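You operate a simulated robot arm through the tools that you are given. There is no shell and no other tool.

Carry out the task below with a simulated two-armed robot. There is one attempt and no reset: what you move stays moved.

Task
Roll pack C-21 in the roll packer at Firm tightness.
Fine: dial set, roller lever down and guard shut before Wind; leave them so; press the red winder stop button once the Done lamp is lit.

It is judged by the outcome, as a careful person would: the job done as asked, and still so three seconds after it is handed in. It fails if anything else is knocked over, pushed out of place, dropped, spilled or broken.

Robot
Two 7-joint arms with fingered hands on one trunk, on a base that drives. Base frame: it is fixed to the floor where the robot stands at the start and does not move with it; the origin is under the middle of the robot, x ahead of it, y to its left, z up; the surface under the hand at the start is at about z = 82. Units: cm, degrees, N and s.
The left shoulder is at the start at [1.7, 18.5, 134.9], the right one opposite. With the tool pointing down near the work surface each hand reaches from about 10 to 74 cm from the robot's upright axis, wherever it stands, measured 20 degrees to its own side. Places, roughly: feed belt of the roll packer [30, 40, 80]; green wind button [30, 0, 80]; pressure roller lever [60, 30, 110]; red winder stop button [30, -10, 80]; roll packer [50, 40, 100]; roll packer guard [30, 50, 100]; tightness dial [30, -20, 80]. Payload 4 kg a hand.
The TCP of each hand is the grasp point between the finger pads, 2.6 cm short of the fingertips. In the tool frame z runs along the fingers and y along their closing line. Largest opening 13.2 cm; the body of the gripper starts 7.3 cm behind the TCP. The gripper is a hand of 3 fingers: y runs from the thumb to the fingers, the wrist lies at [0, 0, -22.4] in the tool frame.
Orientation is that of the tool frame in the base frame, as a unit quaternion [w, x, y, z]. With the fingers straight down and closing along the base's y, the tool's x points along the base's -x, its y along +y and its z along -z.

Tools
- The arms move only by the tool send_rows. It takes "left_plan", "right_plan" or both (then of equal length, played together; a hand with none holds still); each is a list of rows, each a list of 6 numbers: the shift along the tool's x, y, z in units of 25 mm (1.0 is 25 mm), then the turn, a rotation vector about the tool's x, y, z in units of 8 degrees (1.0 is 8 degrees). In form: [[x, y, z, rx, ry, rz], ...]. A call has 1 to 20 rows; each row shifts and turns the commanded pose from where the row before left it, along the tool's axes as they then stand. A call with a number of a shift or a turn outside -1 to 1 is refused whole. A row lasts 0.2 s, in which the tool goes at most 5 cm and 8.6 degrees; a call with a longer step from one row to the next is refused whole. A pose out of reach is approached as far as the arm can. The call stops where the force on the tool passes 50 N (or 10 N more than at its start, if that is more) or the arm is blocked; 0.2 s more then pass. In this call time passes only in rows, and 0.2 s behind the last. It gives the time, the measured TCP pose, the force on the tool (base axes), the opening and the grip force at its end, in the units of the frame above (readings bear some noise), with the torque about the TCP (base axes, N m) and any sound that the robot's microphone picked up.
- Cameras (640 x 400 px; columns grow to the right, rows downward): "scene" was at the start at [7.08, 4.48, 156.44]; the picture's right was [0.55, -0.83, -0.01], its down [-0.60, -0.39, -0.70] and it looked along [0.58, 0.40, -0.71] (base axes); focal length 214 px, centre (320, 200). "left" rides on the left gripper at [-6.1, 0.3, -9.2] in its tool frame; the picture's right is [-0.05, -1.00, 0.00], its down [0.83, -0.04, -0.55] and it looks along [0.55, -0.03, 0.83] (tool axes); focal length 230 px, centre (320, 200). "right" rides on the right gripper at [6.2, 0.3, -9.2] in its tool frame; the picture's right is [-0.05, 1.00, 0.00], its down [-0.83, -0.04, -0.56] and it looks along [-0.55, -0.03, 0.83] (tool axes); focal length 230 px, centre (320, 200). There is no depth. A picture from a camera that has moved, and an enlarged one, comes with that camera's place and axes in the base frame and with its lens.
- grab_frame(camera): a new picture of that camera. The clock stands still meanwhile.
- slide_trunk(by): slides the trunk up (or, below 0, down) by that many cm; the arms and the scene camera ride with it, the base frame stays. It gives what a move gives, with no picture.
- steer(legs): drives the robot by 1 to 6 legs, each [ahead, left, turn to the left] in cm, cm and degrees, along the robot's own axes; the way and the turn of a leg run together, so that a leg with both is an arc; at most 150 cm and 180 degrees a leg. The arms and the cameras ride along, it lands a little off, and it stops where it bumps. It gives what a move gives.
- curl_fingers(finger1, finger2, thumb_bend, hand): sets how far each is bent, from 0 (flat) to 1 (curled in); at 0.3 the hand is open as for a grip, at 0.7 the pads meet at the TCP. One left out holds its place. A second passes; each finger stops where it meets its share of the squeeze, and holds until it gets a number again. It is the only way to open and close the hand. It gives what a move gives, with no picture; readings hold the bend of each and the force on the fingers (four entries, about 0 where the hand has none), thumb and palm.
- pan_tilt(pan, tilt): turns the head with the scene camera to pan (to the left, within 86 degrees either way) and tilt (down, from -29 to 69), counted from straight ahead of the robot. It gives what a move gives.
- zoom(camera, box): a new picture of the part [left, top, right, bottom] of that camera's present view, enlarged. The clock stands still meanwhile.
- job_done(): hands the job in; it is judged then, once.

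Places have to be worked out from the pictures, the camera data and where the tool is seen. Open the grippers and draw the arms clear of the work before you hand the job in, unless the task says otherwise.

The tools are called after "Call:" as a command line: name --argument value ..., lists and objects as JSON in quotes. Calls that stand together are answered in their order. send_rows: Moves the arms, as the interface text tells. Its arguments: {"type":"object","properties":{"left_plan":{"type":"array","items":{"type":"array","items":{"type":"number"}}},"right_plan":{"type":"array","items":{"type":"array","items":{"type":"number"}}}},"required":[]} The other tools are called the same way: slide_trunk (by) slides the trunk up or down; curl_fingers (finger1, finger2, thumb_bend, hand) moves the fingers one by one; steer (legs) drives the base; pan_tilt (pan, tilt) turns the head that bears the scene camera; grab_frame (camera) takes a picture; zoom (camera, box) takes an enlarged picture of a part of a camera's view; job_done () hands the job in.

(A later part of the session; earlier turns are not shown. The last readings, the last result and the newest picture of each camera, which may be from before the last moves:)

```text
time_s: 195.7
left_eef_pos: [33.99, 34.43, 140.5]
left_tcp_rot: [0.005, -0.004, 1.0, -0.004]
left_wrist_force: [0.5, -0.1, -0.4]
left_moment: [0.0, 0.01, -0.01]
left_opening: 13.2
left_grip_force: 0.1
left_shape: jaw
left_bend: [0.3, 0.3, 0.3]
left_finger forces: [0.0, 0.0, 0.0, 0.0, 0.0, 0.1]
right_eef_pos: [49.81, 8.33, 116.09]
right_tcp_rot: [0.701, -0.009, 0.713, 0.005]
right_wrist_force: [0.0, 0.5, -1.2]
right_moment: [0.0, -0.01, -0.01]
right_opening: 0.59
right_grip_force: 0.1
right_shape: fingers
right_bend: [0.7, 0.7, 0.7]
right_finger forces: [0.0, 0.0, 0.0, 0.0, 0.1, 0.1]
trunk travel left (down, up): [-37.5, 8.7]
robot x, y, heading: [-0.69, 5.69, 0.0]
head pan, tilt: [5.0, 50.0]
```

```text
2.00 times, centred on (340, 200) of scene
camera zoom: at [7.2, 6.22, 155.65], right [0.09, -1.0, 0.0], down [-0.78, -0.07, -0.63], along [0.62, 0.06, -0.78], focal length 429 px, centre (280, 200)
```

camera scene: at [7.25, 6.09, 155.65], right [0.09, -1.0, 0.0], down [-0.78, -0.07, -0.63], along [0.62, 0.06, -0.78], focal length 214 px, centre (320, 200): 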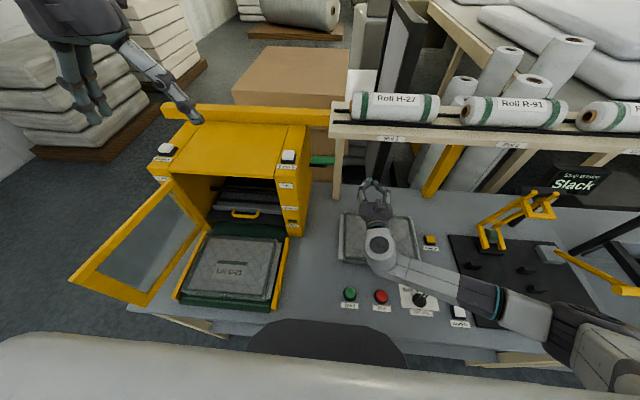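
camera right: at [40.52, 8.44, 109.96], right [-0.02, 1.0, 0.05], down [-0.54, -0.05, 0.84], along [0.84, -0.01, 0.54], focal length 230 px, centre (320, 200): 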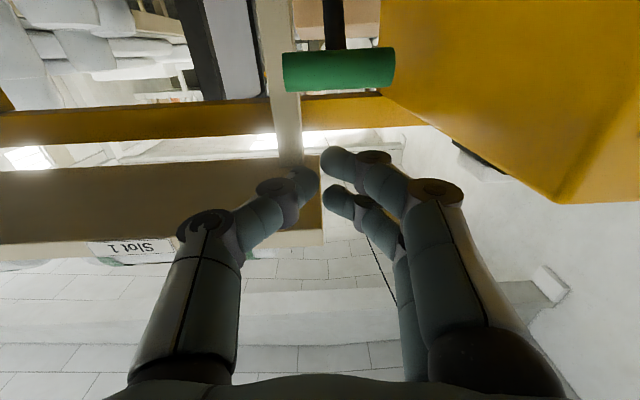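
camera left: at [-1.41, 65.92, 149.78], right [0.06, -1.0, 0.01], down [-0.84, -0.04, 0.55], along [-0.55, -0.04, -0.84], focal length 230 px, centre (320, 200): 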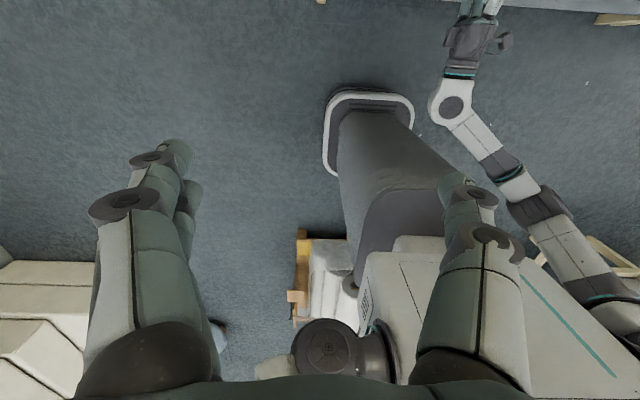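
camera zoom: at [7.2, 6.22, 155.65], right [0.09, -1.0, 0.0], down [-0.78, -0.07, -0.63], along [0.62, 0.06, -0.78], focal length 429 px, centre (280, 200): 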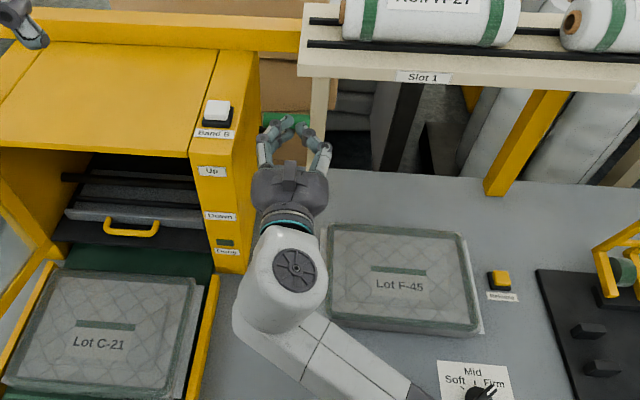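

The hand is level just above the handle's height. I'll advance 9.5 cm so the fingers lie over the handle.

Call:
send_rows --right_plan '[[0, 0, 0.48, 0, 0, 0], [0, 0, 0.48, 0, 0, 0], [0, 0, 0.48, 0, 0, 0], [0, 0, 0.48, 0, 0, 0], [0, 0, 0.48, 0, 0, 0], [0, 0, 0.48, 0, 0, 0], [0, 0, 0.48, 0, 0, 0], [0, 0, 0.44, 0, 0, 0]]'

Call:
grab_frame --camera "right"

Call:
zoom --camera "scene" --box '[240, 80, 400, 240]'

```text
time_s: 197.5
left_eef_pos: [33.94, 34.18, 140.46]
left_tcp_rot: [0.004, -0.005, 1.0, -0.003]
left_wrist_force: [-0.6, -0.3, -0.4]
left_moment: [0.06, -0.03, 0.0]
left_opening: 13.17
left_grip_force: 0.1
left_shape: jaw
left_bend: [0.3, 0.3, 0.3]
left_finger forces: [0.1, 0.0, 0.0, 0.1, 0.0, 0.1]
right_eef_pos: [59.43, 8.58, 115.71]
right_tcp_rot: [0.701, -0.009, 0.713, 0.006]
right_wrist_force: [-0.6, 0.7, 0.1]
right_moment: [-0.02, 0.03, 0.02]
right_opening: 0.6
right_grip_force: 0.0
right_shape: fingers
right_bend: [0.7, 0.7, 0.7]
right_finger forces: [0.0, 0.0, 0.0, 0.0, 0.1, 0.0]
trunk travel left (down, up): [-37.5, 8.7]
robot x, y, heading: [-0.31, 5.55, -0.1]
head pan, tilt: [5.0, 50.0]
```

```text
taken
camera right: at [50.02, 8.73, 109.71], right [-0.02, 1.0, 0.05], down [-0.54, -0.05, 0.84], along [0.84, -0.01, 0.54], focal length 230 px, centre (320, 200)
```

right: 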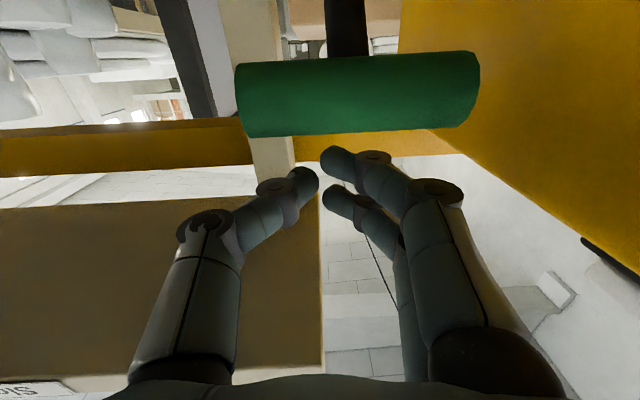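

```text
2.50 times, centred on (320, 160) of scene
camera zoom: at [7.25, 6.12, 155.65], right [0.09, -1.0, 0.0], down [-0.78, -0.07, -0.63], along [0.62, 0.06, -0.78], focal length 536 px, centre (320, 300)
```

zoom: 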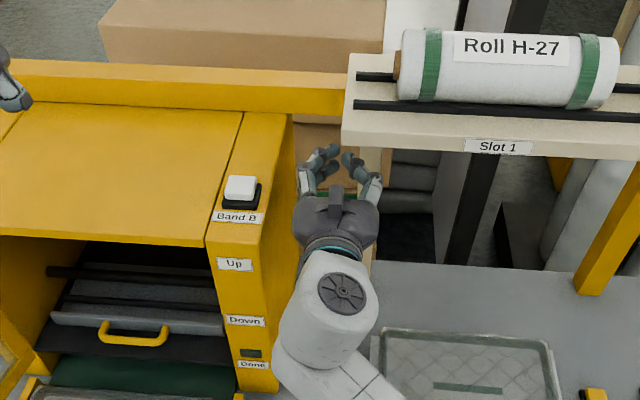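

The fingers are over the handle with about 1.5 cm clearance. I'll press down along the handle's arc (down and slightly back toward me) for the first part.

Call:
send_rows --right_plan '[[0.4, 0, -0.05, 0, 0, 0], [0.4, 0, -0.2, 0, 0, 0], [0.4, 0, -0.25, 0, 0, 0], [0.4, 0, -0.25, 0, 0, 0], [0.4, 0, -0.22, 0, 0, 0], [0.4, 0, -0.2, 0, 0, 0]]'

Call:
grab_frame --camera "right"

Call:
zoom --camera "scene" --box '[240, 80, 400, 240]'

```text
time_s: 198.9
left_eef_pos: [34.25, 34.2, 140.4]
left_tcp_rot: [0.003, -0.004, 1.0, -0.003]
left_wrist_force: [0.2, 0.1, -1.1]
left_moment: [0.01, 0.01, -0.01]
left_opening: 13.21
left_grip_force: 0.1
left_shape: jaw
left_bend: [0.3, 0.3, 0.3]
left_finger forces: [0.1, 0.0, 0.1, 0.1, 0.1, 0.0]
right_eef_pos: [56.6, 8.68, 109.37]
right_tcp_rot: [0.699, -0.008, 0.715, 0.005]
right_wrist_force: [-0.6, 0.4, -0.2]
right_moment: [0.04, 0.01, 0.0]
right_opening: 0.57
right_grip_force: 0.0
right_shape: fingers
right_bend: [0.7, 0.7, 0.7]
right_finger forces: [0.0, 0.0, 0.0, 0.0, 0.0, 0.0]
trunk travel left (down, up): [-37.5, 8.7]
robot x, y, heading: [-0.7, 5.76, 0.0]
head pan, tilt: [5.0, 50.0]
```

```text
taken
camera right: at [47.21, 8.63, 103.37], right [-0.02, 1.0, 0.05], down [-0.54, -0.05, 0.84], along [0.84, -0.01, 0.54], focal length 230 px, centre (320, 200)
```

right: 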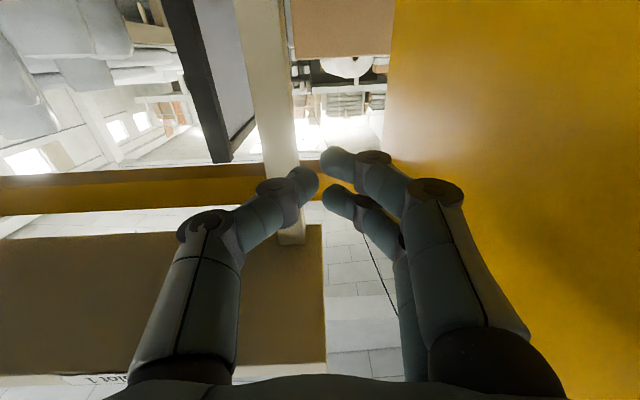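

```text
2.50 times, centred on (320, 160) of scene
camera zoom: at [7.53, 6.11, 155.61], right [0.09, -1.0, 0.0], down [-0.78, -0.07, -0.63], along [0.62, 0.06, -0.78], focal length 536 px, centre (320, 300)
```

zoom: 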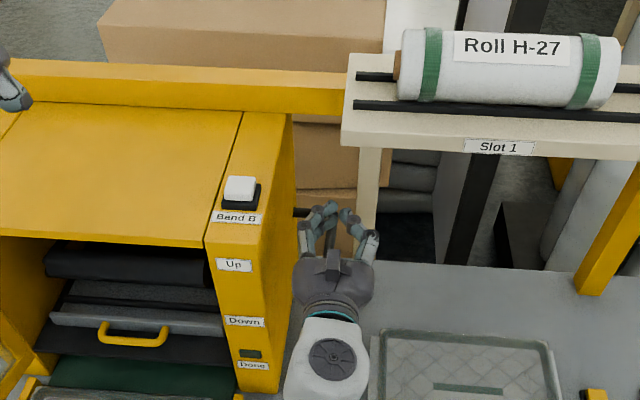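

The roller inside visibly dropped and the force vanished, so the lever has swung down. I'll withdraw the hand to the front and look.

Call:
send_rows --right_plan '[[-0.2, 0, 0, 0, 0, 0], [0, 0, -0.5, 0, 0, 0], [0, 0, -0.7, 0, 0, 0], [0, 0, -0.8, 0, 0, 0], [0, -0.5, -0.8, 0, 0, 0], [0, -0.8, -0.8, 0, 0, 0], [0, -0.8, -0.5, 0, 0, 0], [0, -0.8, 0, 0, 0, 0]]'

Call:
zoom --camera "scene" --box '[240, 80, 400, 240]'

Call:
grab_frame --camera "right"

```text
time_s: 200.7
left_eef_pos: [34.06, 34.16, 140.49]
left_tcp_rot: [0.005, -0.004, 1.0, -0.003]
left_wrist_force: [0.4, -0.4, 0.3]
left_moment: [0.02, -0.01, 0.0]
left_opening: 13.22
left_grip_force: 0.0
left_shape: jaw
left_bend: [0.3, 0.3, 0.3]
left_finger forces: [0.0, 0.0, 0.0, 0.1, 0.1, 0.0]
right_eef_pos: [46.01, 1.12, 110.49]
right_tcp_rot: [0.701, -0.009, 0.713, 0.008]
right_wrist_force: [0.3, -1.0, -0.2]
right_moment: [0.0, -0.02, 0.01]
right_opening: 0.58
right_grip_force: 0.1
right_shape: fingers
right_bend: [0.7, 0.7, 0.7]
right_finger forces: [0.0, 0.0, 0.0, 0.0, 0.1, 0.0]
trunk travel left (down, up): [-37.5, 8.7]
robot x, y, heading: [-0.92, 5.81, 0.0]
head pan, tilt: [5.0, 50.0]
```

```text
2.50 times, centred on (320, 160) of scene
camera zoom: at [7.23, 6.03, 155.65], right [0.09, -1.0, 0.0], down [-0.78, -0.07, -0.63], along [0.62, 0.06, -0.78], focal length 536 px, centre (320, 300)
```

zoom: 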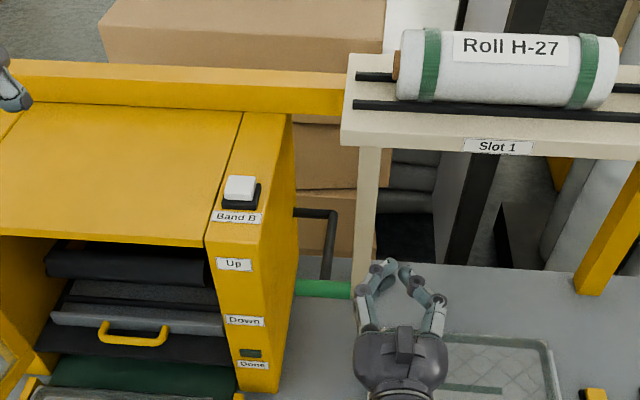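

```text
taken
camera right: at [36.8, 1.26, 104.45], right [-0.02, 1.0, 0.05], down [-0.54, -0.05, 0.84], along [0.84, -0.01, 0.54], focal length 230 px, centre (320, 200)
```

right: 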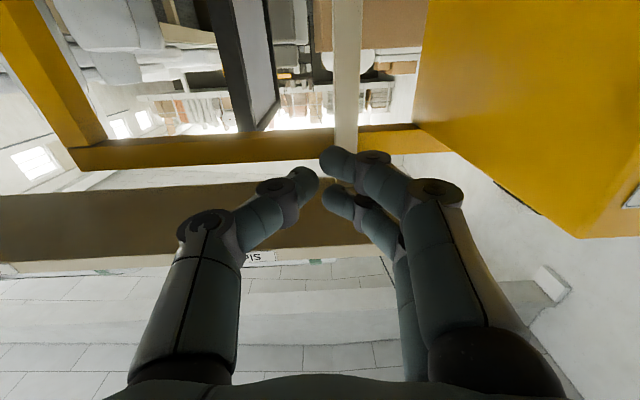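

The lever is down: its handle now sits at z≈100 by the "Down" mark and the roller is lowered. Next the guard: with the left hand closed, I'll go over to the outer side of the open guard (free end near (17.5, 56), hinge near (46.5, 53)).

Call:
curl_fingers --hand "left" --finger1 0.7 --finger2 0.7 --thumb_bend 0.7

Call:
send_rows --left_plan '[[0.3, 0.9, 0, 0, 0, 0], [0.3, 0.9, 0, 0, 0, 0], [0.3, 0.9, 0, 0, 0, 0], [0.3, 0.9, 0, 0, 0, 0], [0.3, 0.9, 0, 0, 0, 0], [0.3, 0.9, 0, 0, 0, 0], [0.3, 0.9, 0, 0, 0, 0], [0.3, 0.9, 0, 0, 0, 0], [0.3, 0.9, 0, 0, 0, 0], [0.3, 0.9, 0, 0, 0, 0], [0.3, 0.9, 0, 0, 0, 0], [0.2, 0.9, 0, 0, 0, 0], [0, 0.9, 0, 0, 0, 0], [0, 0.6, 0, 0, 0, 0]]'

Call:
pan_tilt --pan 45 --tilt 45

Call:
grab_frame --camera "scene"

Call:
grab_frame --camera "left"

```text
time_s: 201.7
left_eef_pos: [34.1, 34.34, 140.45]
left_tcp_rot: [0.006, -0.005, 1.0, -0.003]
left_wrist_force: [0.1, -0.1, 0.1]
left_moment: [-0.03, 0.0, -0.01]
left_opening: 0.62
left_grip_force: 0.0
left_shape: fingers
left_bend: [0.7, 0.7, 0.7]
left_finger forces: [0.0, 0.0, 0.0, 0.0, 0.0, 0.0]
right_eef_pos: [46.15, 1.18, 110.53]
right_tcp_rot: [0.701, -0.01, 0.714, 0.007]
right_wrist_force: [-0.4, 0.7, 0.8]
right_moment: [0.01, 0.0, 0.0]
right_opening: 0.58
right_grip_force: 0.2
right_shape: fingers
right_bend: [0.7, 0.7, 0.7]
right_finger forces: [0.1, 0.0, 0.1, 0.1, 0.1, 0.1]
trunk travel left (down, up): [-37.5, 8.7]
robot x, y, heading: [-0.63, 5.59, 0.3]
head pan, tilt: [5.0, 50.0]
```

```text
time_s: 204.7
left_eef_pos: [25.02, 64.95, 140.09]
left_tcp_rot: [0.005, -0.005, 1.0, -0.003]
left_wrist_force: [0.7, -0.8, -0.8]
left_moment: [0.0, -0.04, 0.0]
left_opening: 0.63
left_grip_force: 0.2
left_shape: fingers
left_bend: [0.7, 0.7, 0.7]
left_finger forces: [0.0, 0.1, 0.0, 0.0, 0.0, 0.0]
right_eef_pos: [46.09, 1.25, 110.53]
right_tcp_rot: [0.701, -0.008, 0.713, 0.006]
right_wrist_force: [0.1, 0.2, -0.1]
right_moment: [0.03, -0.02, -0.01]
right_opening: 0.57
right_grip_force: 0.1
right_shape: fingers
right_bend: [0.7, 0.7, 0.7]
right_finger forces: [0.0, 0.0, 0.1, 0.0, 0.1, 0.1]
trunk travel left (down, up): [-37.5, 8.7]
robot x, y, heading: [-1.04, 5.91, 0.1]
head pan, tilt: [5.0, 50.0]
```

```text
time_s: 205.8
left_eef_pos: [24.95, 64.84, 140.14]
left_tcp_rot: [0.006, -0.005, 1.0, -0.003]
left_wrist_force: [0.4, -0.1, 0.6]
left_moment: [0.03, 0.0, -0.03]
left_opening: 0.61
left_grip_force: 0.1
left_shape: fingers
left_bend: [0.7, 0.7, 0.7]
left_finger forces: [0.0, 0.1, 0.1, 0.1, 0.0, 0.0]
right_eef_pos: [46.24, 1.14, 110.55]
right_tcp_rot: [0.701, -0.008, 0.713, 0.006]
right_wrist_force: [0.0, 0.8, 0.0]
right_moment: [0.02, 0.0, -0.02]
right_opening: 0.6
right_grip_force: 0.1
right_shape: fingers
right_bend: [0.7, 0.7, 0.7]
right_finger forces: [0.1, 0.1, 0.1, 0.1, 0.0, 0.0]
trunk travel left (down, up): [-37.5, 8.7]
robot x, y, heading: [-0.73, 5.47, 0.3]
head pan, tilt: [45.0, 45.0]
```

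```text
taken
camera scene: at [5.29, 11.18, 156.38], right [0.71, -0.71, -0.01], down [-0.51, -0.5, -0.7], along [0.48, 0.5, -0.72], focal length 214 px, centre (320, 200)
```

scene: 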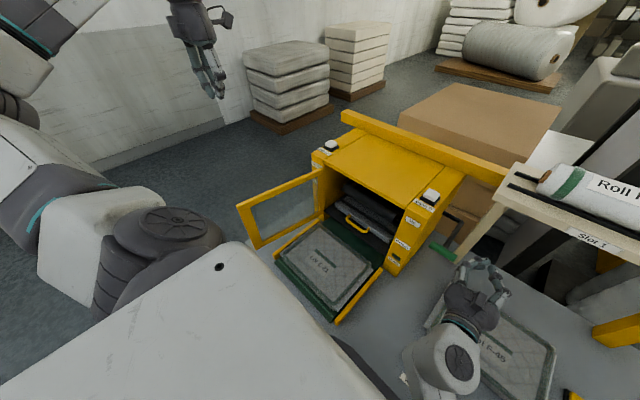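

```text
taken
camera left: at [31.07, 65.4, 149.39], right [0.06, -1.0, 0.01], down [-0.84, -0.05, 0.55], along [-0.55, -0.04, -0.84], focal length 230 px, centre (320, 200)
```

left: 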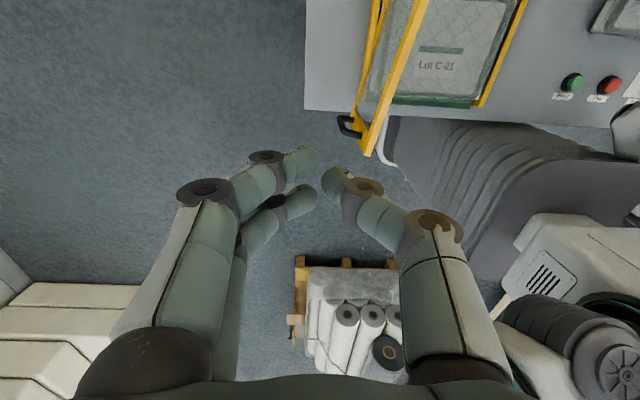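

The guard's free end is confirmed at (17.4, 56.4) with its black grip just outside. I'll lower the left hand outside it at (25, 65) to z≈109.

Call:
send_rows --left_plan '[[0, 0, 0.95, 0, 0, 0], [0, 0, 0.95, 0, 0, 0], [0, 0, 0.95, 0, 0, 0], [0, 0, 0.95, 0, 0, 0], [0, 0, 0.95, 0, 0, 0], [0, 0, 0.95, 0, 0, 0], [0, 0, 0.95, 0, 0, 0], [0, 0, 0.95, 0, 0, 0], [0, 0, 0.95, 0, 0, 0], [0, 0, 0.95, 0, 0, 0], [0, 0, 0.95, 0, 0, 0], [0, 0, 0.95, 0, 0, 0], [0, 0, 0.95, 0, 0, 0]]'

Call:
grab_frame --camera "scene"

Call:
grab_frame --camera "left"

```text
time_s: 208.6
left_eef_pos: [25.39, 64.72, 109.12]
left_tcp_rot: [0.006, -0.004, 1.0, -0.004]
left_wrist_force: [0.3, 0.8, 0.0]
left_moment: [0.01, 0.01, -0.05]
left_opening: 0.63
left_grip_force: 0.0
left_shape: fingers
left_bend: [0.7, 0.7, 0.7]
left_finger forces: [0.0, 0.1, 0.1, 0.0, 0.0, 0.0]
right_eef_pos: [46.14, 1.29, 110.66]
right_tcp_rot: [0.701, -0.008, 0.713, 0.006]
right_wrist_force: [-0.1, 0.7, 0.2]
right_moment: [-0.02, 0.01, -0.01]
right_opening: 0.58
right_grip_force: 0.1
right_shape: fingers
right_bend: [0.7, 0.7, 0.7]
right_finger forces: [0.1, 0.0, 0.1, 0.0, 0.1, 0.0]
trunk travel left (down, up): [-37.5, 8.7]
robot x, y, heading: [-0.85, 5.62, 0.4]
head pan, tilt: [45.0, 45.0]
```

```text
taken
camera scene: at [5.33, 11.23, 156.37], right [0.71, -0.7, -0.01], down [-0.51, -0.5, -0.7], along [0.48, 0.5, -0.72], focal length 214 px, centre (320, 200)
```

scene: 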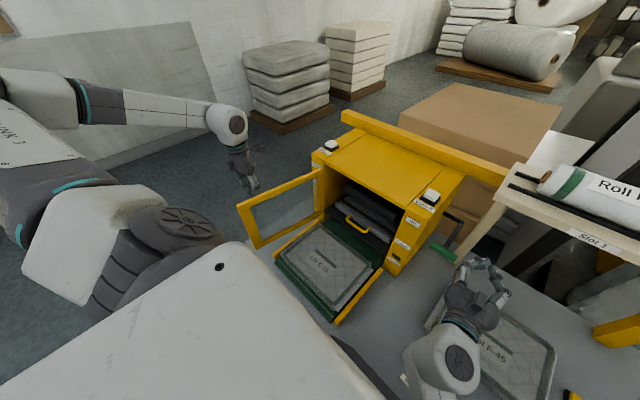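

```text
taken
camera left: at [31.46, 65.34, 118.39], right [0.06, -1.0, 0.01], down [-0.84, -0.05, 0.55], along [-0.55, -0.04, -0.84], focal length 230 px, centre (320, 200)
```

left: 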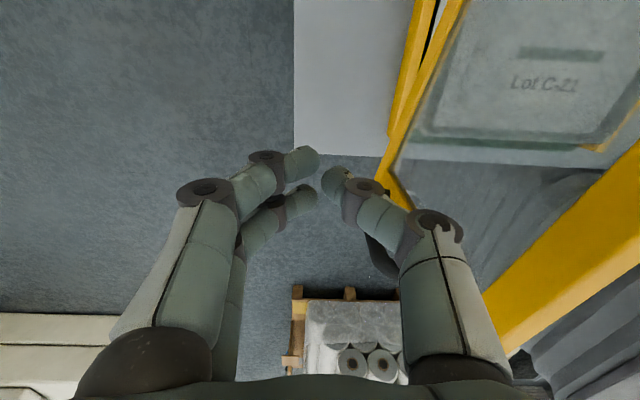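

The left hand is outside the guard. I'll push it inward along its arc, first about a quarter of the way, and check.

Call:
send_rows --left_plan '[[0.04, -0.56, 0, 0, 0, 0], [0.04, -0.56, 0, 0, 0, 0], [0.187, -0.6, 0, 0, 0, 0], [0.187, -0.6, 0, 0, 0, 0], [0.187, -0.6, 0, 0, 0, 0], [0.067, -0.68, 0, 0, 0, 0], [0.067, -0.68, 0, 0, 0, 0], [0.067, -0.68, 0, 0, 0, 0]]'

Call:
grab_frame --camera "scene"

Call:
grab_frame --camera "left"

```text
time_s: 210.4
left_eef_pos: [23.37, 52.17, 109.29]
left_tcp_rot: [0.006, -0.004, 1.0, -0.003]
left_wrist_force: [-1.1, 0.5, -0.4]
left_moment: [0.02, -0.02, -0.03]
left_opening: 0.58
left_grip_force: 0.1
left_shape: fingers
left_bend: [0.7, 0.7, 0.7]
left_finger forces: [0.1, 0.0, 0.0, 0.0, 0.0, 0.0]
right_eef_pos: [46.13, 1.23, 110.61]
right_tcp_rot: [0.701, -0.009, 0.713, 0.007]
right_wrist_force: [0.8, 0.0, -0.1]
right_moment: [0.01, 0.02, 0.02]
right_opening: 0.61
right_grip_force: 0.1
right_shape: fingers
right_bend: [0.7, 0.7, 0.7]
right_finger forces: [0.0, 0.0, 0.0, 0.0, 0.0, 0.1]
trunk travel left (down, up): [-37.5, 8.7]
robot x, y, heading: [-0.64, 5.61, -0.0]
head pan, tilt: [45.0, 45.0]
```

```text
taken
camera scene: at [5.3, 11.15, 156.38], right [0.71, -0.7, -0.01], down [-0.51, -0.5, -0.7], along [0.48, 0.5, -0.72], focal length 214 px, centre (320, 200)
```

scene: 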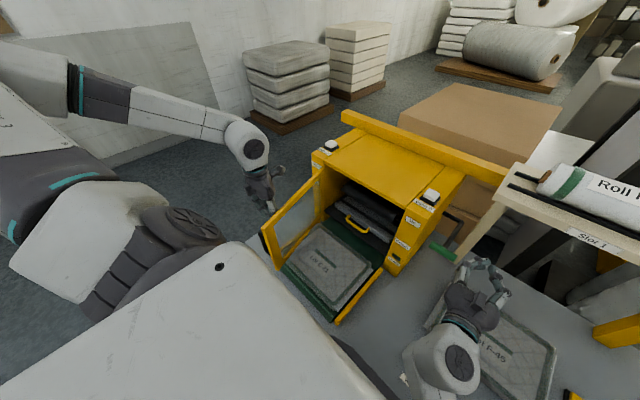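

```text
taken
camera left: at [29.38, 52.73, 118.48], right [0.06, -1.0, 0.01], down [-0.84, -0.05, 0.55], along [-0.55, -0.04, -0.84], focal length 230 px, centre (320, 200)
```

left: 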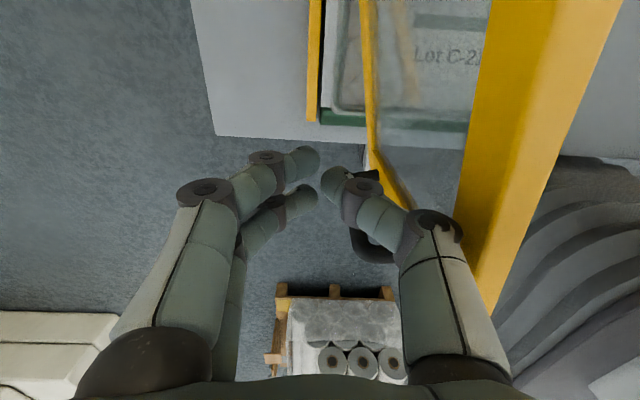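

The guard swings in smoothly with little force. I'll continue along the arc.

Call:
send_rows --left_plan '[[-0.093, -0.653, 0, 0, 0, 0], [-0.093, -0.653, 0, 0, 0, 0], [-0.093, -0.653, 0, 0, 0, 0], [-0.28, -0.68, 0, 0, 0, 0], [-0.28, -0.68, 0, 0, 0, 0], [-0.28, -0.68, 0, 0, 0, 0], [-0.413, -0.587, 0, 0, 0, 0], [-0.413, -0.587, 0, 0, 0, 0], [-0.413, -0.587, 0, 0, 0, 0]]'

Call:
grab_frame --camera "scene"

Call:
grab_frame --camera "left"

```text
time_s: 212.4
left_eef_pos: [29.36, 37.99, 109.45]
left_tcp_rot: [0.005, -0.004, 1.0, -0.002]
left_wrist_force: [0.4, -0.1, 0.1]
left_moment: [0.01, 0.01, 0.01]
left_opening: 0.58
left_grip_force: 0.0
left_shape: fingers
left_bend: [0.7, 0.7, 0.7]
left_finger forces: [0.0, 0.0, 0.0, 0.1, 0.0, 0.0]
right_eef_pos: [46.17, 1.29, 110.54]
right_tcp_rot: [0.7, -0.009, 0.714, 0.007]
right_wrist_force: [0.3, 0.5, -0.4]
right_moment: [-0.01, 0.01, 0.01]
right_opening: 0.58
right_grip_force: 0.1
right_shape: fingers
right_bend: [0.7, 0.7, 0.7]
right_finger forces: [0.0, 0.1, 0.1, 0.1, 0.0, 0.0]
trunk travel left (down, up): [-37.5, 8.7]
robot x, y, heading: [-0.54, 5.51, 0.2]
head pan, tilt: [45.0, 45.0]
```

```text
taken
camera scene: at [5.38, 11.23, 156.37], right [0.71, -0.7, -0.01], down [-0.51, -0.5, -0.7], along [0.48, 0.5, -0.72], focal length 214 px, centre (320, 200)
```

scene: 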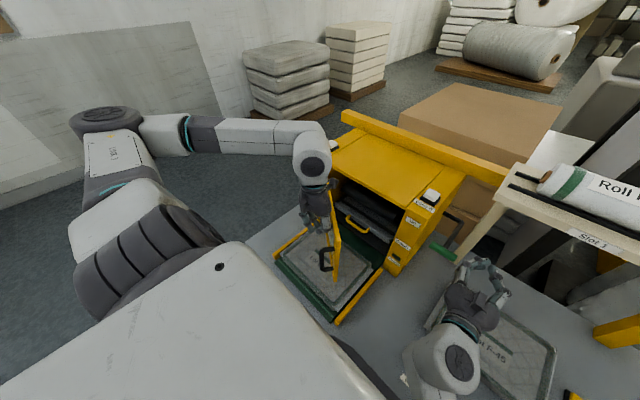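

```text
taken
camera left: at [35.46, 38.53, 118.65], right [0.06, -1.0, 0.01], down [-0.84, -0.05, 0.55], along [-0.55, -0.04, -0.84], focal length 230 px, centre (320, 200)
```

left: 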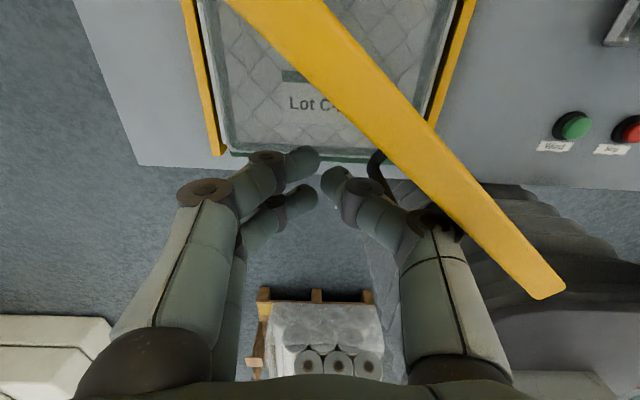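

The guard is more than halfway and the pack is undisturbed. I'll finish the swing to the closed position.

Call:
send_rows --left_plan '[[-0.64, -0.507, 0, 0, 0, 0], [-0.64, -0.507, 0, 0, 0, 0], [-0.64, -0.507, 0, 0, 0, 0], [-0.573, -0.267, 0, 0, 0, 0], [-0.573, -0.267, 0, 0, 0, 0], [-0.573, -0.267, 0, 0, 0, 0], [-0.5, -0.13, 0, 0, 0, 0]]'

Call:
grab_frame --camera "scene"

Call:
grab_frame --camera "left"

```text
time_s: 214.0
left_eef_pos: [39.68, 31.75, 109.65]
left_tcp_rot: [0.004, -0.004, 1.0, -0.003]
left_wrist_force: [-0.9, 0.5, -0.7]
left_moment: [0.01, -0.01, -0.02]
left_opening: 0.59
left_grip_force: 0.1
left_shape: fingers
left_bend: [0.7, 0.7, 0.7]
left_finger forces: [0.0, 0.1, 0.0, 0.0, 0.0, 0.0]
right_eef_pos: [46.07, 1.23, 110.59]
right_tcp_rot: [0.702, -0.008, 0.712, 0.006]
right_wrist_force: [0.2, -1.0, -0.5]
right_moment: [-0.04, -0.05, -0.03]
right_opening: 0.59
right_grip_force: 0.0
right_shape: fingers
right_bend: [0.7, 0.7, 0.7]
right_finger forces: [0.0, 0.0, 0.1, 0.0, 0.0, 0.1]
trunk travel left (down, up): [-37.5, 8.7]
robot x, y, heading: [-0.48, 5.22, 0.3]
head pan, tilt: [45.0, 45.0]
```

```text
taken
camera scene: at [5.35, 11.17, 156.38], right [0.71, -0.7, -0.01], down [-0.51, -0.5, -0.7], along [0.48, 0.5, -0.72], focal length 214 px, centre (320, 200)
```

scene: 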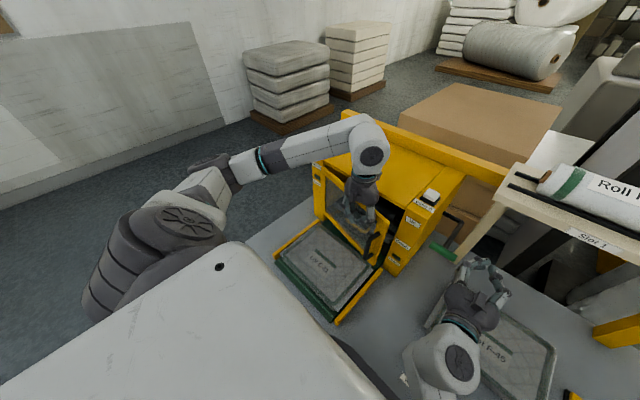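

```text
taken
camera left: at [45.78, 32.4, 118.82], right [0.06, -1.0, 0.01], down [-0.84, -0.05, 0.55], along [-0.55, -0.04, -0.84], focal length 230 px, centre (320, 200)
```

left: 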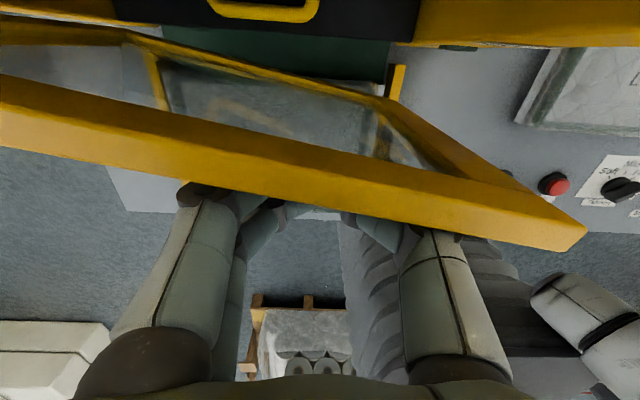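

About 10–12° remain. I'll keep pushing gently in +x until it meets its stop.

Call:
send_rows --left_plan '[[-0.4, -0.05, 0, 0, 0, 0], [-0.4, -0.05, 0, 0, 0, 0], [-0.4, 0, 0, 0, 0, 0], [-0.4, 0, 0, 0, 0, 0]]'

Call:
grab_frame --camera "left"

Call:
zoom --camera "scene" --box '[260, 100, 460, 300]'

```text
time_s: 215.0
left_eef_pos: [43.3, 31.74, 109.67]
left_tcp_rot: [0.005, -0.003, 1.0, -0.002]
left_wrist_force: [-9.2, 0.4, -2.6]
left_moment: [-0.1, -0.08, 0.31]
left_opening: 0.58
left_grip_force: 5.1
left_shape: fingers
left_bend: [0.7, 0.7, 0.7]
left_finger forces: [9.0, 0.1, 0.0, 0.0, 0.1, 0.0]
right_eef_pos: [45.77, 1.24, 110.59]
right_tcp_rot: [0.702, -0.008, 0.712, 0.006]
right_wrist_force: [0.5, -0.4, 0.4]
right_moment: [-0.01, 0.02, 0.02]
right_opening: 0.55
right_grip_force: 0.1
right_shape: fingers
right_bend: [0.7, 0.7, 0.7]
right_finger forces: [0.0, 0.0, 0.0, 0.0, 0.0, 0.1]
trunk travel left (down, up): [-37.5, 8.7]
robot x, y, heading: [-1.1, 5.51, 0.2]
head pan, tilt: [45.0, 45.0]
```

```text
taken
camera left: at [49.43, 32.2, 118.91], right [0.06, -1.0, 0.01], down [-0.84, -0.05, 0.55], along [-0.55, -0.04, -0.84], focal length 230 px, centre (320, 200)
```

left: 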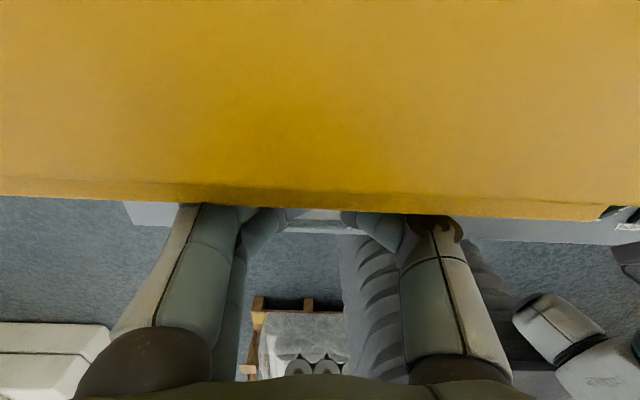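

```text
2.00 times, centred on (360, 200) of scene
camera zoom: at [4.92, 11.17, 156.39], right [0.71, -0.7, -0.01], down [-0.51, -0.5, -0.7], along [0.48, 0.5, -0.72], focal length 429 px, centre (240, 200)
```

zoom: 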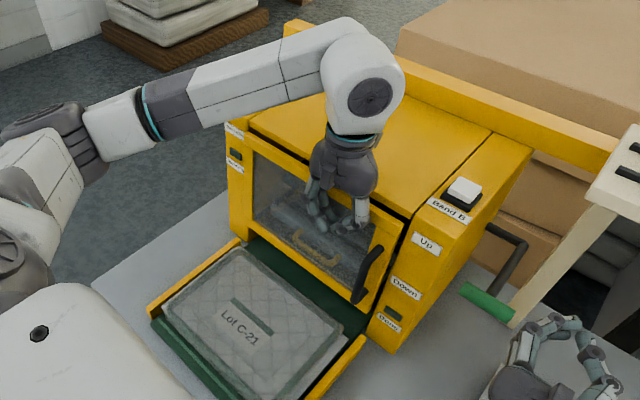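

The guard meets its stop (9 N). I'll press a few millimetres more to seat it, then draw the left hand back and check that it stays shut.

Call:
send_rows --left_plan '[[-0.15, 0, 0, 0, 0, 0]]'

Call:
send_rows --left_plan '[[0.4, 0, 0, 0, 0, 0], [0.6, 0, 0, 0, 0, 0], [0.8, 0, 0, 0, 0, 0], [0.8, 0, -0.5, 0, 0, 0], [0.8, 0, -0.9, 0, 0, 0], [0.3, 0, -0.9, 0, 0, 0], [0, 0, -0.9, 0, 0, 0], [0, 0, -0.9, 0, 0, 0], [0, 0, -0.9, 0, 0, 0], [0, 0, -0.9, 0, 0, 0], [0, 0, -0.9, 0, 0, 0], [0, 0, -0.9, 0, 0, 0]]'

Call:
zoom --camera "scene" --box '[260, 100, 460, 300]'

```text
time_s: 215.4
left_eef_pos: [43.37, 31.59, 109.64]
left_tcp_rot: [0.003, -0.005, 1.0, -0.003]
left_wrist_force: [-28.1, -0.9, -5.6]
left_moment: [-0.16, -0.34, 0.84]
left_opening: 0.56
left_grip_force: 14.1
left_shape: fingers
left_bend: [0.7, 0.7, 0.7]
left_finger forces: [27.5, 0.1, 0.0, 0.1, 0.0, 0.0]
right_eef_pos: [45.67, 1.24, 110.81]
right_tcp_rot: [0.703, -0.009, 0.711, 0.007]
right_wrist_force: [0.2, -0.1, -0.5]
right_moment: [-0.04, 0.01, -0.01]
right_opening: 0.57
right_grip_force: 0.1
right_shape: fingers
right_bend: [0.7, 0.7, 0.7]
right_finger forces: [0.1, 0.1, 0.0, 0.0, 0.0, 0.1]
trunk travel left (down, up): [-37.5, 8.7]
robot x, y, heading: [-0.64, 5.71, -0.0]
head pan, tilt: [45.0, 45.0]
```

```text
time_s: 218.0
left_eef_pos: [34.51, 31.44, 128.91]
left_tcp_rot: [0.005, -0.004, 1.0, -0.003]
left_wrist_force: [0.0, 0.8, 0.8]
left_moment: [0.03, -0.01, 0.0]
left_opening: 0.57
left_grip_force: 0.1
left_shape: fingers
left_bend: [0.7, 0.7, 0.7]
left_finger forces: [0.0, 0.1, 0.1, 0.0, 0.0, 0.0]
right_eef_pos: [46.06, 1.15, 110.58]
right_tcp_rot: [0.7, -0.008, 0.714, 0.006]
right_wrist_force: [-0.1, 0.4, 0.2]
right_moment: [0.02, 0.02, 0.0]
right_opening: 0.58
right_grip_force: 0.1
right_shape: fingers
right_bend: [0.7, 0.7, 0.7]
right_finger forces: [0.0, 0.1, 0.1, 0.1, 0.0, 0.1]
trunk travel left (down, up): [-37.5, 8.7]
robot x, y, heading: [-0.67, 5.46, 0.3]
head pan, tilt: [45.0, 45.0]
```

```text
2.00 times, centred on (360, 200) of scene
camera zoom: at [5.29, 11.13, 156.38], right [0.71, -0.7, -0.01], down [-0.51, -0.5, -0.7], along [0.48, 0.5, -0.72], focal length 429 px, centre (240, 200)
```

zoom: 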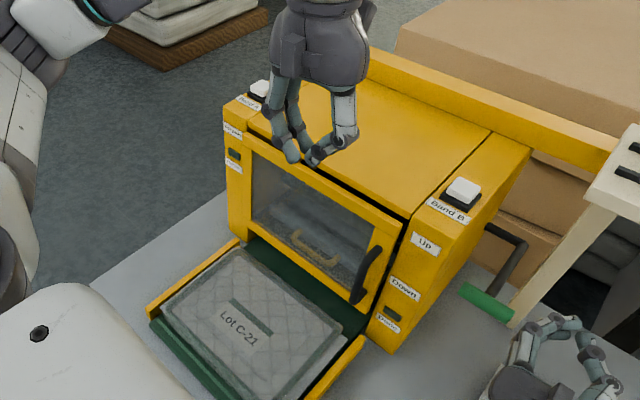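

Guard stays shut, lever down, dial Firm, pack on belt. Now I need the right hand pointing down for the buttons; I'll back off 30 cm to have room to turn it.

Call:
steer --legs '[[-30, 0, 0]]'

Call:
send_rows --right_plan '[[0.7, -0.7, 0.9, 0, 0, 0], [0.7, -0.7, 0.9, 0, 0, 0], [0.7, -0.7, 0.9, 0, 0, 0], [0.7, -0.7, 0.9, 0, 0, 0], [0.7, -0.7, 0.9, 0, 0, 0], [0.6, -0.7, 0.9, 0, 0, 0]]'

Call:
pan_tilt --pan 0 --tilt 45

Call:
grab_frame --camera "scene"

```text
time_s: 220.0
left_eef_pos: [4.55, 31.34, 128.81]
left_tcp_rot: [0.005, -0.001, 1.0, -0.003]
left_wrist_force: [0.8, 0.5, 0.1]
left_moment: [-0.02, 0.03, 0.03]
left_opening: 0.56
left_grip_force: 0.0
left_shape: fingers
left_bend: [0.7, 0.7, 0.7]
left_finger forces: [0.1, 0.0, 0.0, 0.0, 0.0, 0.0]
right_eef_pos: [16.08, 1.02, 110.56]
right_tcp_rot: [0.701, -0.007, 0.713, 0.005]
right_wrist_force: [-0.4, -0.4, 0.0]
right_moment: [0.02, -0.01, -0.01]
right_opening: 0.59
right_grip_force: 0.0
right_shape: fingers
right_bend: [0.7, 0.7, 0.7]
right_finger forces: [0.0, 0.0, 0.0, 0.1, 0.0, 0.0]
trunk travel left (down, up): [-37.5, 8.7]
robot x, y, heading: [-31.09, 5.51, -0.2]
head pan, tilt: [45.0, 45.0]
```

```text
time_s: 221.4
left_eef_pos: [4.6, 31.3, 128.79]
left_tcp_rot: [0.004, -0.002, 1.0, -0.003]
left_wrist_force: [0.8, -0.7, 0.4]
left_moment: [0.01, 0.04, 0.03]
left_opening: 0.58
left_grip_force: 0.1
left_shape: fingers
left_bend: [0.7, 0.7, 0.7]
left_finger forces: [0.0, 0.0, 0.0, 0.0, 0.0, 0.0]
right_eef_pos: [29.7, -9.51, 99.97]
right_tcp_rot: [0.701, -0.007, 0.713, 0.004]
right_wrist_force: [-0.7, 0.0, -0.1]
right_moment: [-0.01, -0.01, -0.01]
right_opening: 0.56
right_grip_force: 0.1
right_shape: fingers
right_bend: [0.7, 0.7, 0.7]
right_finger forces: [0.0, 0.0, 0.0, 0.0, 0.0, 0.0]
trunk travel left (down, up): [-37.5, 8.7]
robot x, y, heading: [-30.72, 5.34, -0.2]
head pan, tilt: [45.0, 45.0]
```

```text
time_s: 222.6
left_eef_pos: [4.54, 31.23, 128.85]
left_tcp_rot: [0.004, -0.002, 1.0, -0.002]
left_wrist_force: [0.8, -1.2, -0.1]
left_moment: [0.01, -0.01, 0.04]
left_opening: 0.55
left_grip_force: 0.0
left_shape: fingers
left_bend: [0.7, 0.7, 0.7]
left_finger forces: [0.1, 0.0, 0.0, 0.0, 0.0, 0.0]
right_eef_pos: [29.62, -9.46, 100.14]
right_tcp_rot: [0.701, -0.005, 0.713, 0.003]
right_wrist_force: [-0.2, 0.4, 0.1]
right_moment: [-0.01, 0.0, 0.0]
right_opening: 0.58
right_grip_force: 0.0
right_shape: fingers
right_bend: [0.7, 0.7, 0.7]
right_finger forces: [0.0, 0.0, 0.1, 0.0, 0.0, 0.0]
trunk travel left (down, up): [-37.5, 8.7]
robot x, y, heading: [-30.74, 5.78, -0.3]
head pan, tilt: [0.0, 45.0]
```

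```text
taken
camera scene: at [-22.43, 5.36, 156.33], right [0.0, -1.0, 0.0], down [-0.72, 0.0, -0.69], along [0.69, 0.0, -0.72], focal length 214 px, centre (320, 200)
```

scene: 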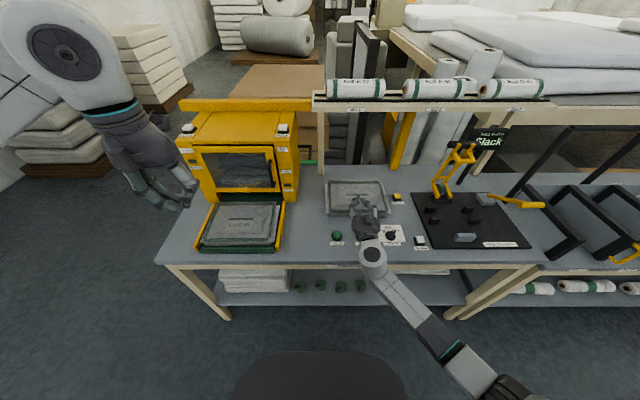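

The right hand is level and stretched out over the bench. I'll turn it down in place.

Call:
send_rows --right_plan '[[0, 0, 0, 0, 0.927, 0], [0, 0, 0, 0, 0.927, 0], [0, 0, 0, 0, 0.927, 0], [0, 0, 0, 0, 0.927, 0], [0, 0, 0, 0, 0.927, 0], [0, 0, 0, 0, 0.927, 0], [0, 0, 0, 0, 0.927, 0], [0, 0, 0, 0, 0.927, 0], [0, 0, 0, 0, 0.927, 0], [0, 0, 0, 0, 0.927, 0], [0, 0, 0, 0, 0.927, 0], [0, 0, 0, 0, 0.927, 0]]'

Call:
grab_frame --camera "scene"

Call:
grab_frame --camera "right"

```text
time_s: 225.2
left_eef_pos: [4.67, 31.35, 128.83]
left_tcp_rot: [0.004, -0.002, 1.0, -0.003]
left_wrist_force: [-0.1, -0.4, -0.2]
left_moment: [-0.02, -0.02, 0.01]
left_opening: 0.55
left_grip_force: 0.0
left_shape: fingers
left_bend: [0.7, 0.7, 0.7]
left_finger forces: [0.0, 0.0, 0.1, 0.0, 0.0, 0.0]
right_eef_pos: [29.46, -9.31, 99.98]
right_tcp_rot: [-0.002, -0.007, 1.0, -0.001]
right_wrist_force: [-0.2, -0.3, -0.4]
right_moment: [0.02, -0.04, 0.01]
right_opening: 0.6
right_grip_force: 0.0
right_shape: fingers
right_bend: [0.7, 0.7, 0.7]
right_finger forces: [0.0, 0.1, 0.1, 0.1, 0.1, 0.1]
trunk travel left (down, up): [-37.5, 8.7]
robot x, y, heading: [-30.88, 5.69, -0.1]
head pan, tilt: [0.0, 45.0]
```

```text
taken
camera scene: at [-22.35, 5.41, 156.32], right [0.0, -1.0, 0.0], down [-0.72, 0.0, -0.69], along [0.69, 0.0, -0.72], focal length 214 px, centre (320, 200)
```

scene: 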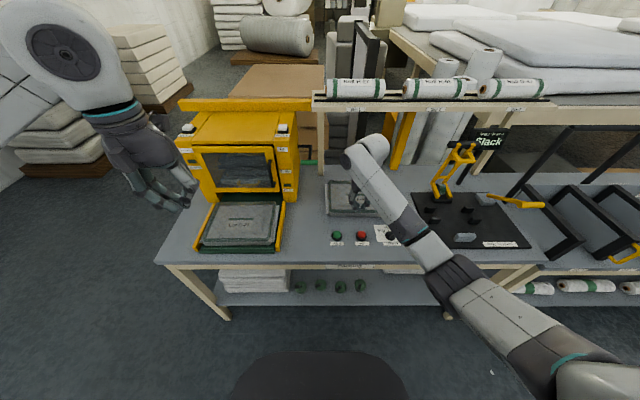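

```text
taken
camera right: at [23.33, -9.1, 109.22], right [0.04, 1.0, 0.0], down [0.83, -0.03, 0.55], along [0.55, -0.02, -0.83], focal length 230 px, centre (320, 200)
```

right: 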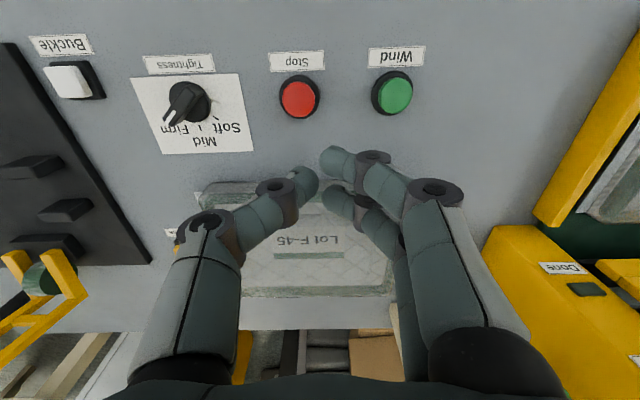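

Pointing down again. Wind is at (27.3, -1.9) and Stop at (27.5, -11.3). I'll move the closed fingertips above Wind to about z≈89 and check the aim.

Call:
send_rows --right_plan '[[0.164, 0.48, 0.7, 0, 0, 0], [0.164, 0.48, 0.7, 0, 0, 0], [0.164, 0.48, 0.75, 0, 0, 0], [0.164, 0.48, 0.75, 0, 0, 0], [0.164, 0.48, 0.75, 0, 0, 0], [0.164, 0.48, 0.75, 0, 0, 0]]'

Call:
grab_frame --camera "right"

Call:
zoom --camera "scene" --box '[290, 200, 420, 270]'

```text
time_s: 226.6
left_eef_pos: [4.69, 31.2, 128.75]
left_tcp_rot: [0.004, -0.001, 1.0, -0.002]
left_wrist_force: [-0.3, -0.9, -0.1]
left_moment: [0.01, 0.02, 0.03]
left_opening: 0.54
left_grip_force: 0.0
left_shape: fingers
left_bend: [0.7, 0.7, 0.7]
left_finger forces: [0.1, 0.0, 0.1, 0.0, 0.0, 0.0]
right_eef_pos: [26.94, -2.32, 89.08]
right_tcp_rot: [-0.001, -0.007, 1.0, -0.001]
right_wrist_force: [0.0, -0.1, 0.0]
right_moment: [-0.02, 0.01, -0.01]
right_opening: 0.57
right_grip_force: 0.0
right_shape: fingers
right_bend: [0.7, 0.7, 0.7]
right_finger forces: [0.0, 0.1, 0.0, 0.0, 0.0, 0.0]
trunk travel left (down, up): [-37.5, 8.7]
robot x, y, heading: [-30.65, 5.24, -0.0]
head pan, tilt: [0.0, 45.0]
```

```text
taken
camera right: at [20.69, -2.02, 98.21], right [0.04, 1.0, 0.0], down [0.83, -0.03, 0.55], along [0.55, -0.02, -0.83], focal length 230 px, centre (320, 200)
```

right: 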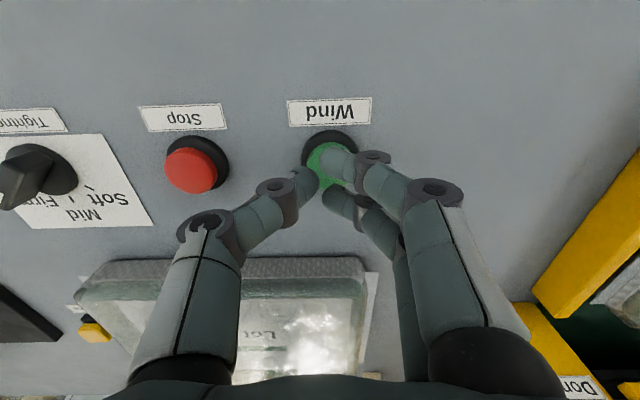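

```text
4.92 times, centred on (355, 235) of scene
camera zoom: at [-22.44, 5.39, 156.33], right [0.0, -1.0, 0.0], down [-0.72, 0.0, -0.69], along [0.69, 0.0, -0.72], focal length 1056 px, centre (148, 28)
```

zoom: 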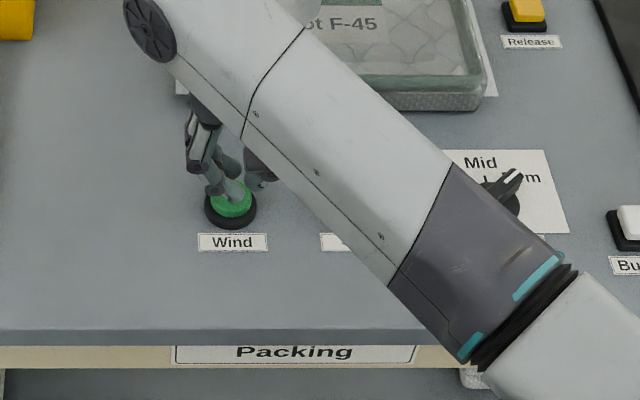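

The fingertips are nearly over the Wind button; a 5 mm correction and then I'll press down gently.

Call:
send_rows --right_plan '[[0.08, 0.1, 0.2, 0, 0, 0], [0.08, 0.1, 0.2, 0, 0, 0], [0, 0, 0.2, 0, 0, 0], [0, 0, 0.15, 0, 0, 0]]'

Call:
grab_frame --camera "right"

```text
time_s: 227.6
left_eef_pos: [4.63, 31.41, 128.93]
left_tcp_rot: [0.003, -0.002, 1.0, -0.003]
left_wrist_force: [0.0, -0.3, 0.2]
left_moment: [0.0, 0.02, -0.03]
left_opening: 0.55
left_grip_force: 0.1
left_shape: fingers
left_bend: [0.7, 0.7, 0.7]
left_finger forces: [0.0, 0.0, 0.1, 0.0, 0.0, 0.0]
right_eef_pos: [26.33, -1.91, 87.19]
right_tcp_rot: [0.0, -0.007, 1.0, -0.002]
right_wrist_force: [0.2, -0.2, 0.1]
right_moment: [-0.02, -0.04, -0.01]
right_opening: 0.58
right_grip_force: 0.1
right_shape: fingers
right_bend: [0.7, 0.7, 0.7]
right_finger forces: [0.1, 0.0, 0.0, 0.0, 0.0, 0.1]
trunk travel left (down, up): [-37.5, 8.7]
robot x, y, heading: [-30.68, 5.34, -0.3]
head pan, tilt: [0.0, 45.0]
```

```text
taken
camera right: at [20.28, -1.61, 96.26], right [0.04, 1.0, 0.0], down [0.83, -0.03, 0.55], along [0.55, -0.02, -0.83], focal length 230 px, centre (320, 200)
```

right: 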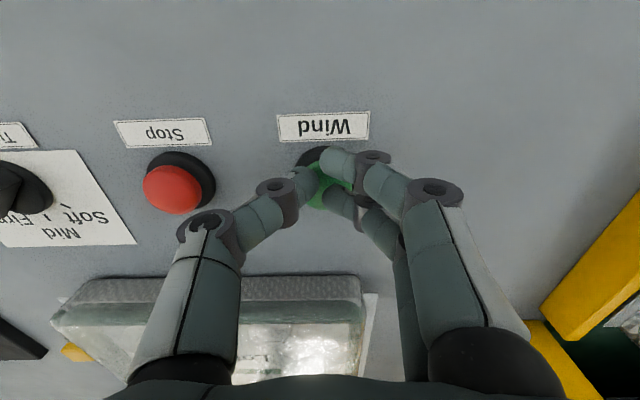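

Well centred, no contact yet (tips ≈ 84.6). I'll press further in 2.5 mm steps.

Call:
send_rows --right_plan '[[0, 0, 0.12, 0, 0, 0], [0, 0, 0.12, 0, 0, 0], [0, 0, 0.12, 0, 0, 0]]'

```text
time_s: 228.4
left_eef_pos: [4.54, 31.3, 128.9]
left_tcp_rot: [0.006, -0.001, 1.0, -0.003]
left_wrist_force: [-0.4, 0.6, 0.6]
left_moment: [0.0, 0.01, -0.04]
left_opening: 0.57
left_grip_force: 0.2
left_shape: fingers
left_bend: [0.7, 0.7, 0.7]
left_finger forces: [0.0, 0.0, 0.0, 0.1, 0.0, 0.1]
right_eef_pos: [26.44, -1.9, 86.31]
right_tcp_rot: [0.0, -0.008, 1.0, -0.002]
right_wrist_force: [-0.1, 0.8, 2.3]
right_moment: [0.05, -0.03, 0.04]
right_opening: 0.57
right_grip_force: 1.1
right_shape: fingers
right_bend: [0.7, 0.7, 0.7]
right_finger forces: [0.0, 2.3, 0.0, 0.0, 0.1, 0.1]
trunk travel left (down, up): [-37.5, 8.7]
robot x, y, heading: [-30.64, 5.5, 0.0]
head pan, tilt: [0.0, 45.0]
heard: click
```

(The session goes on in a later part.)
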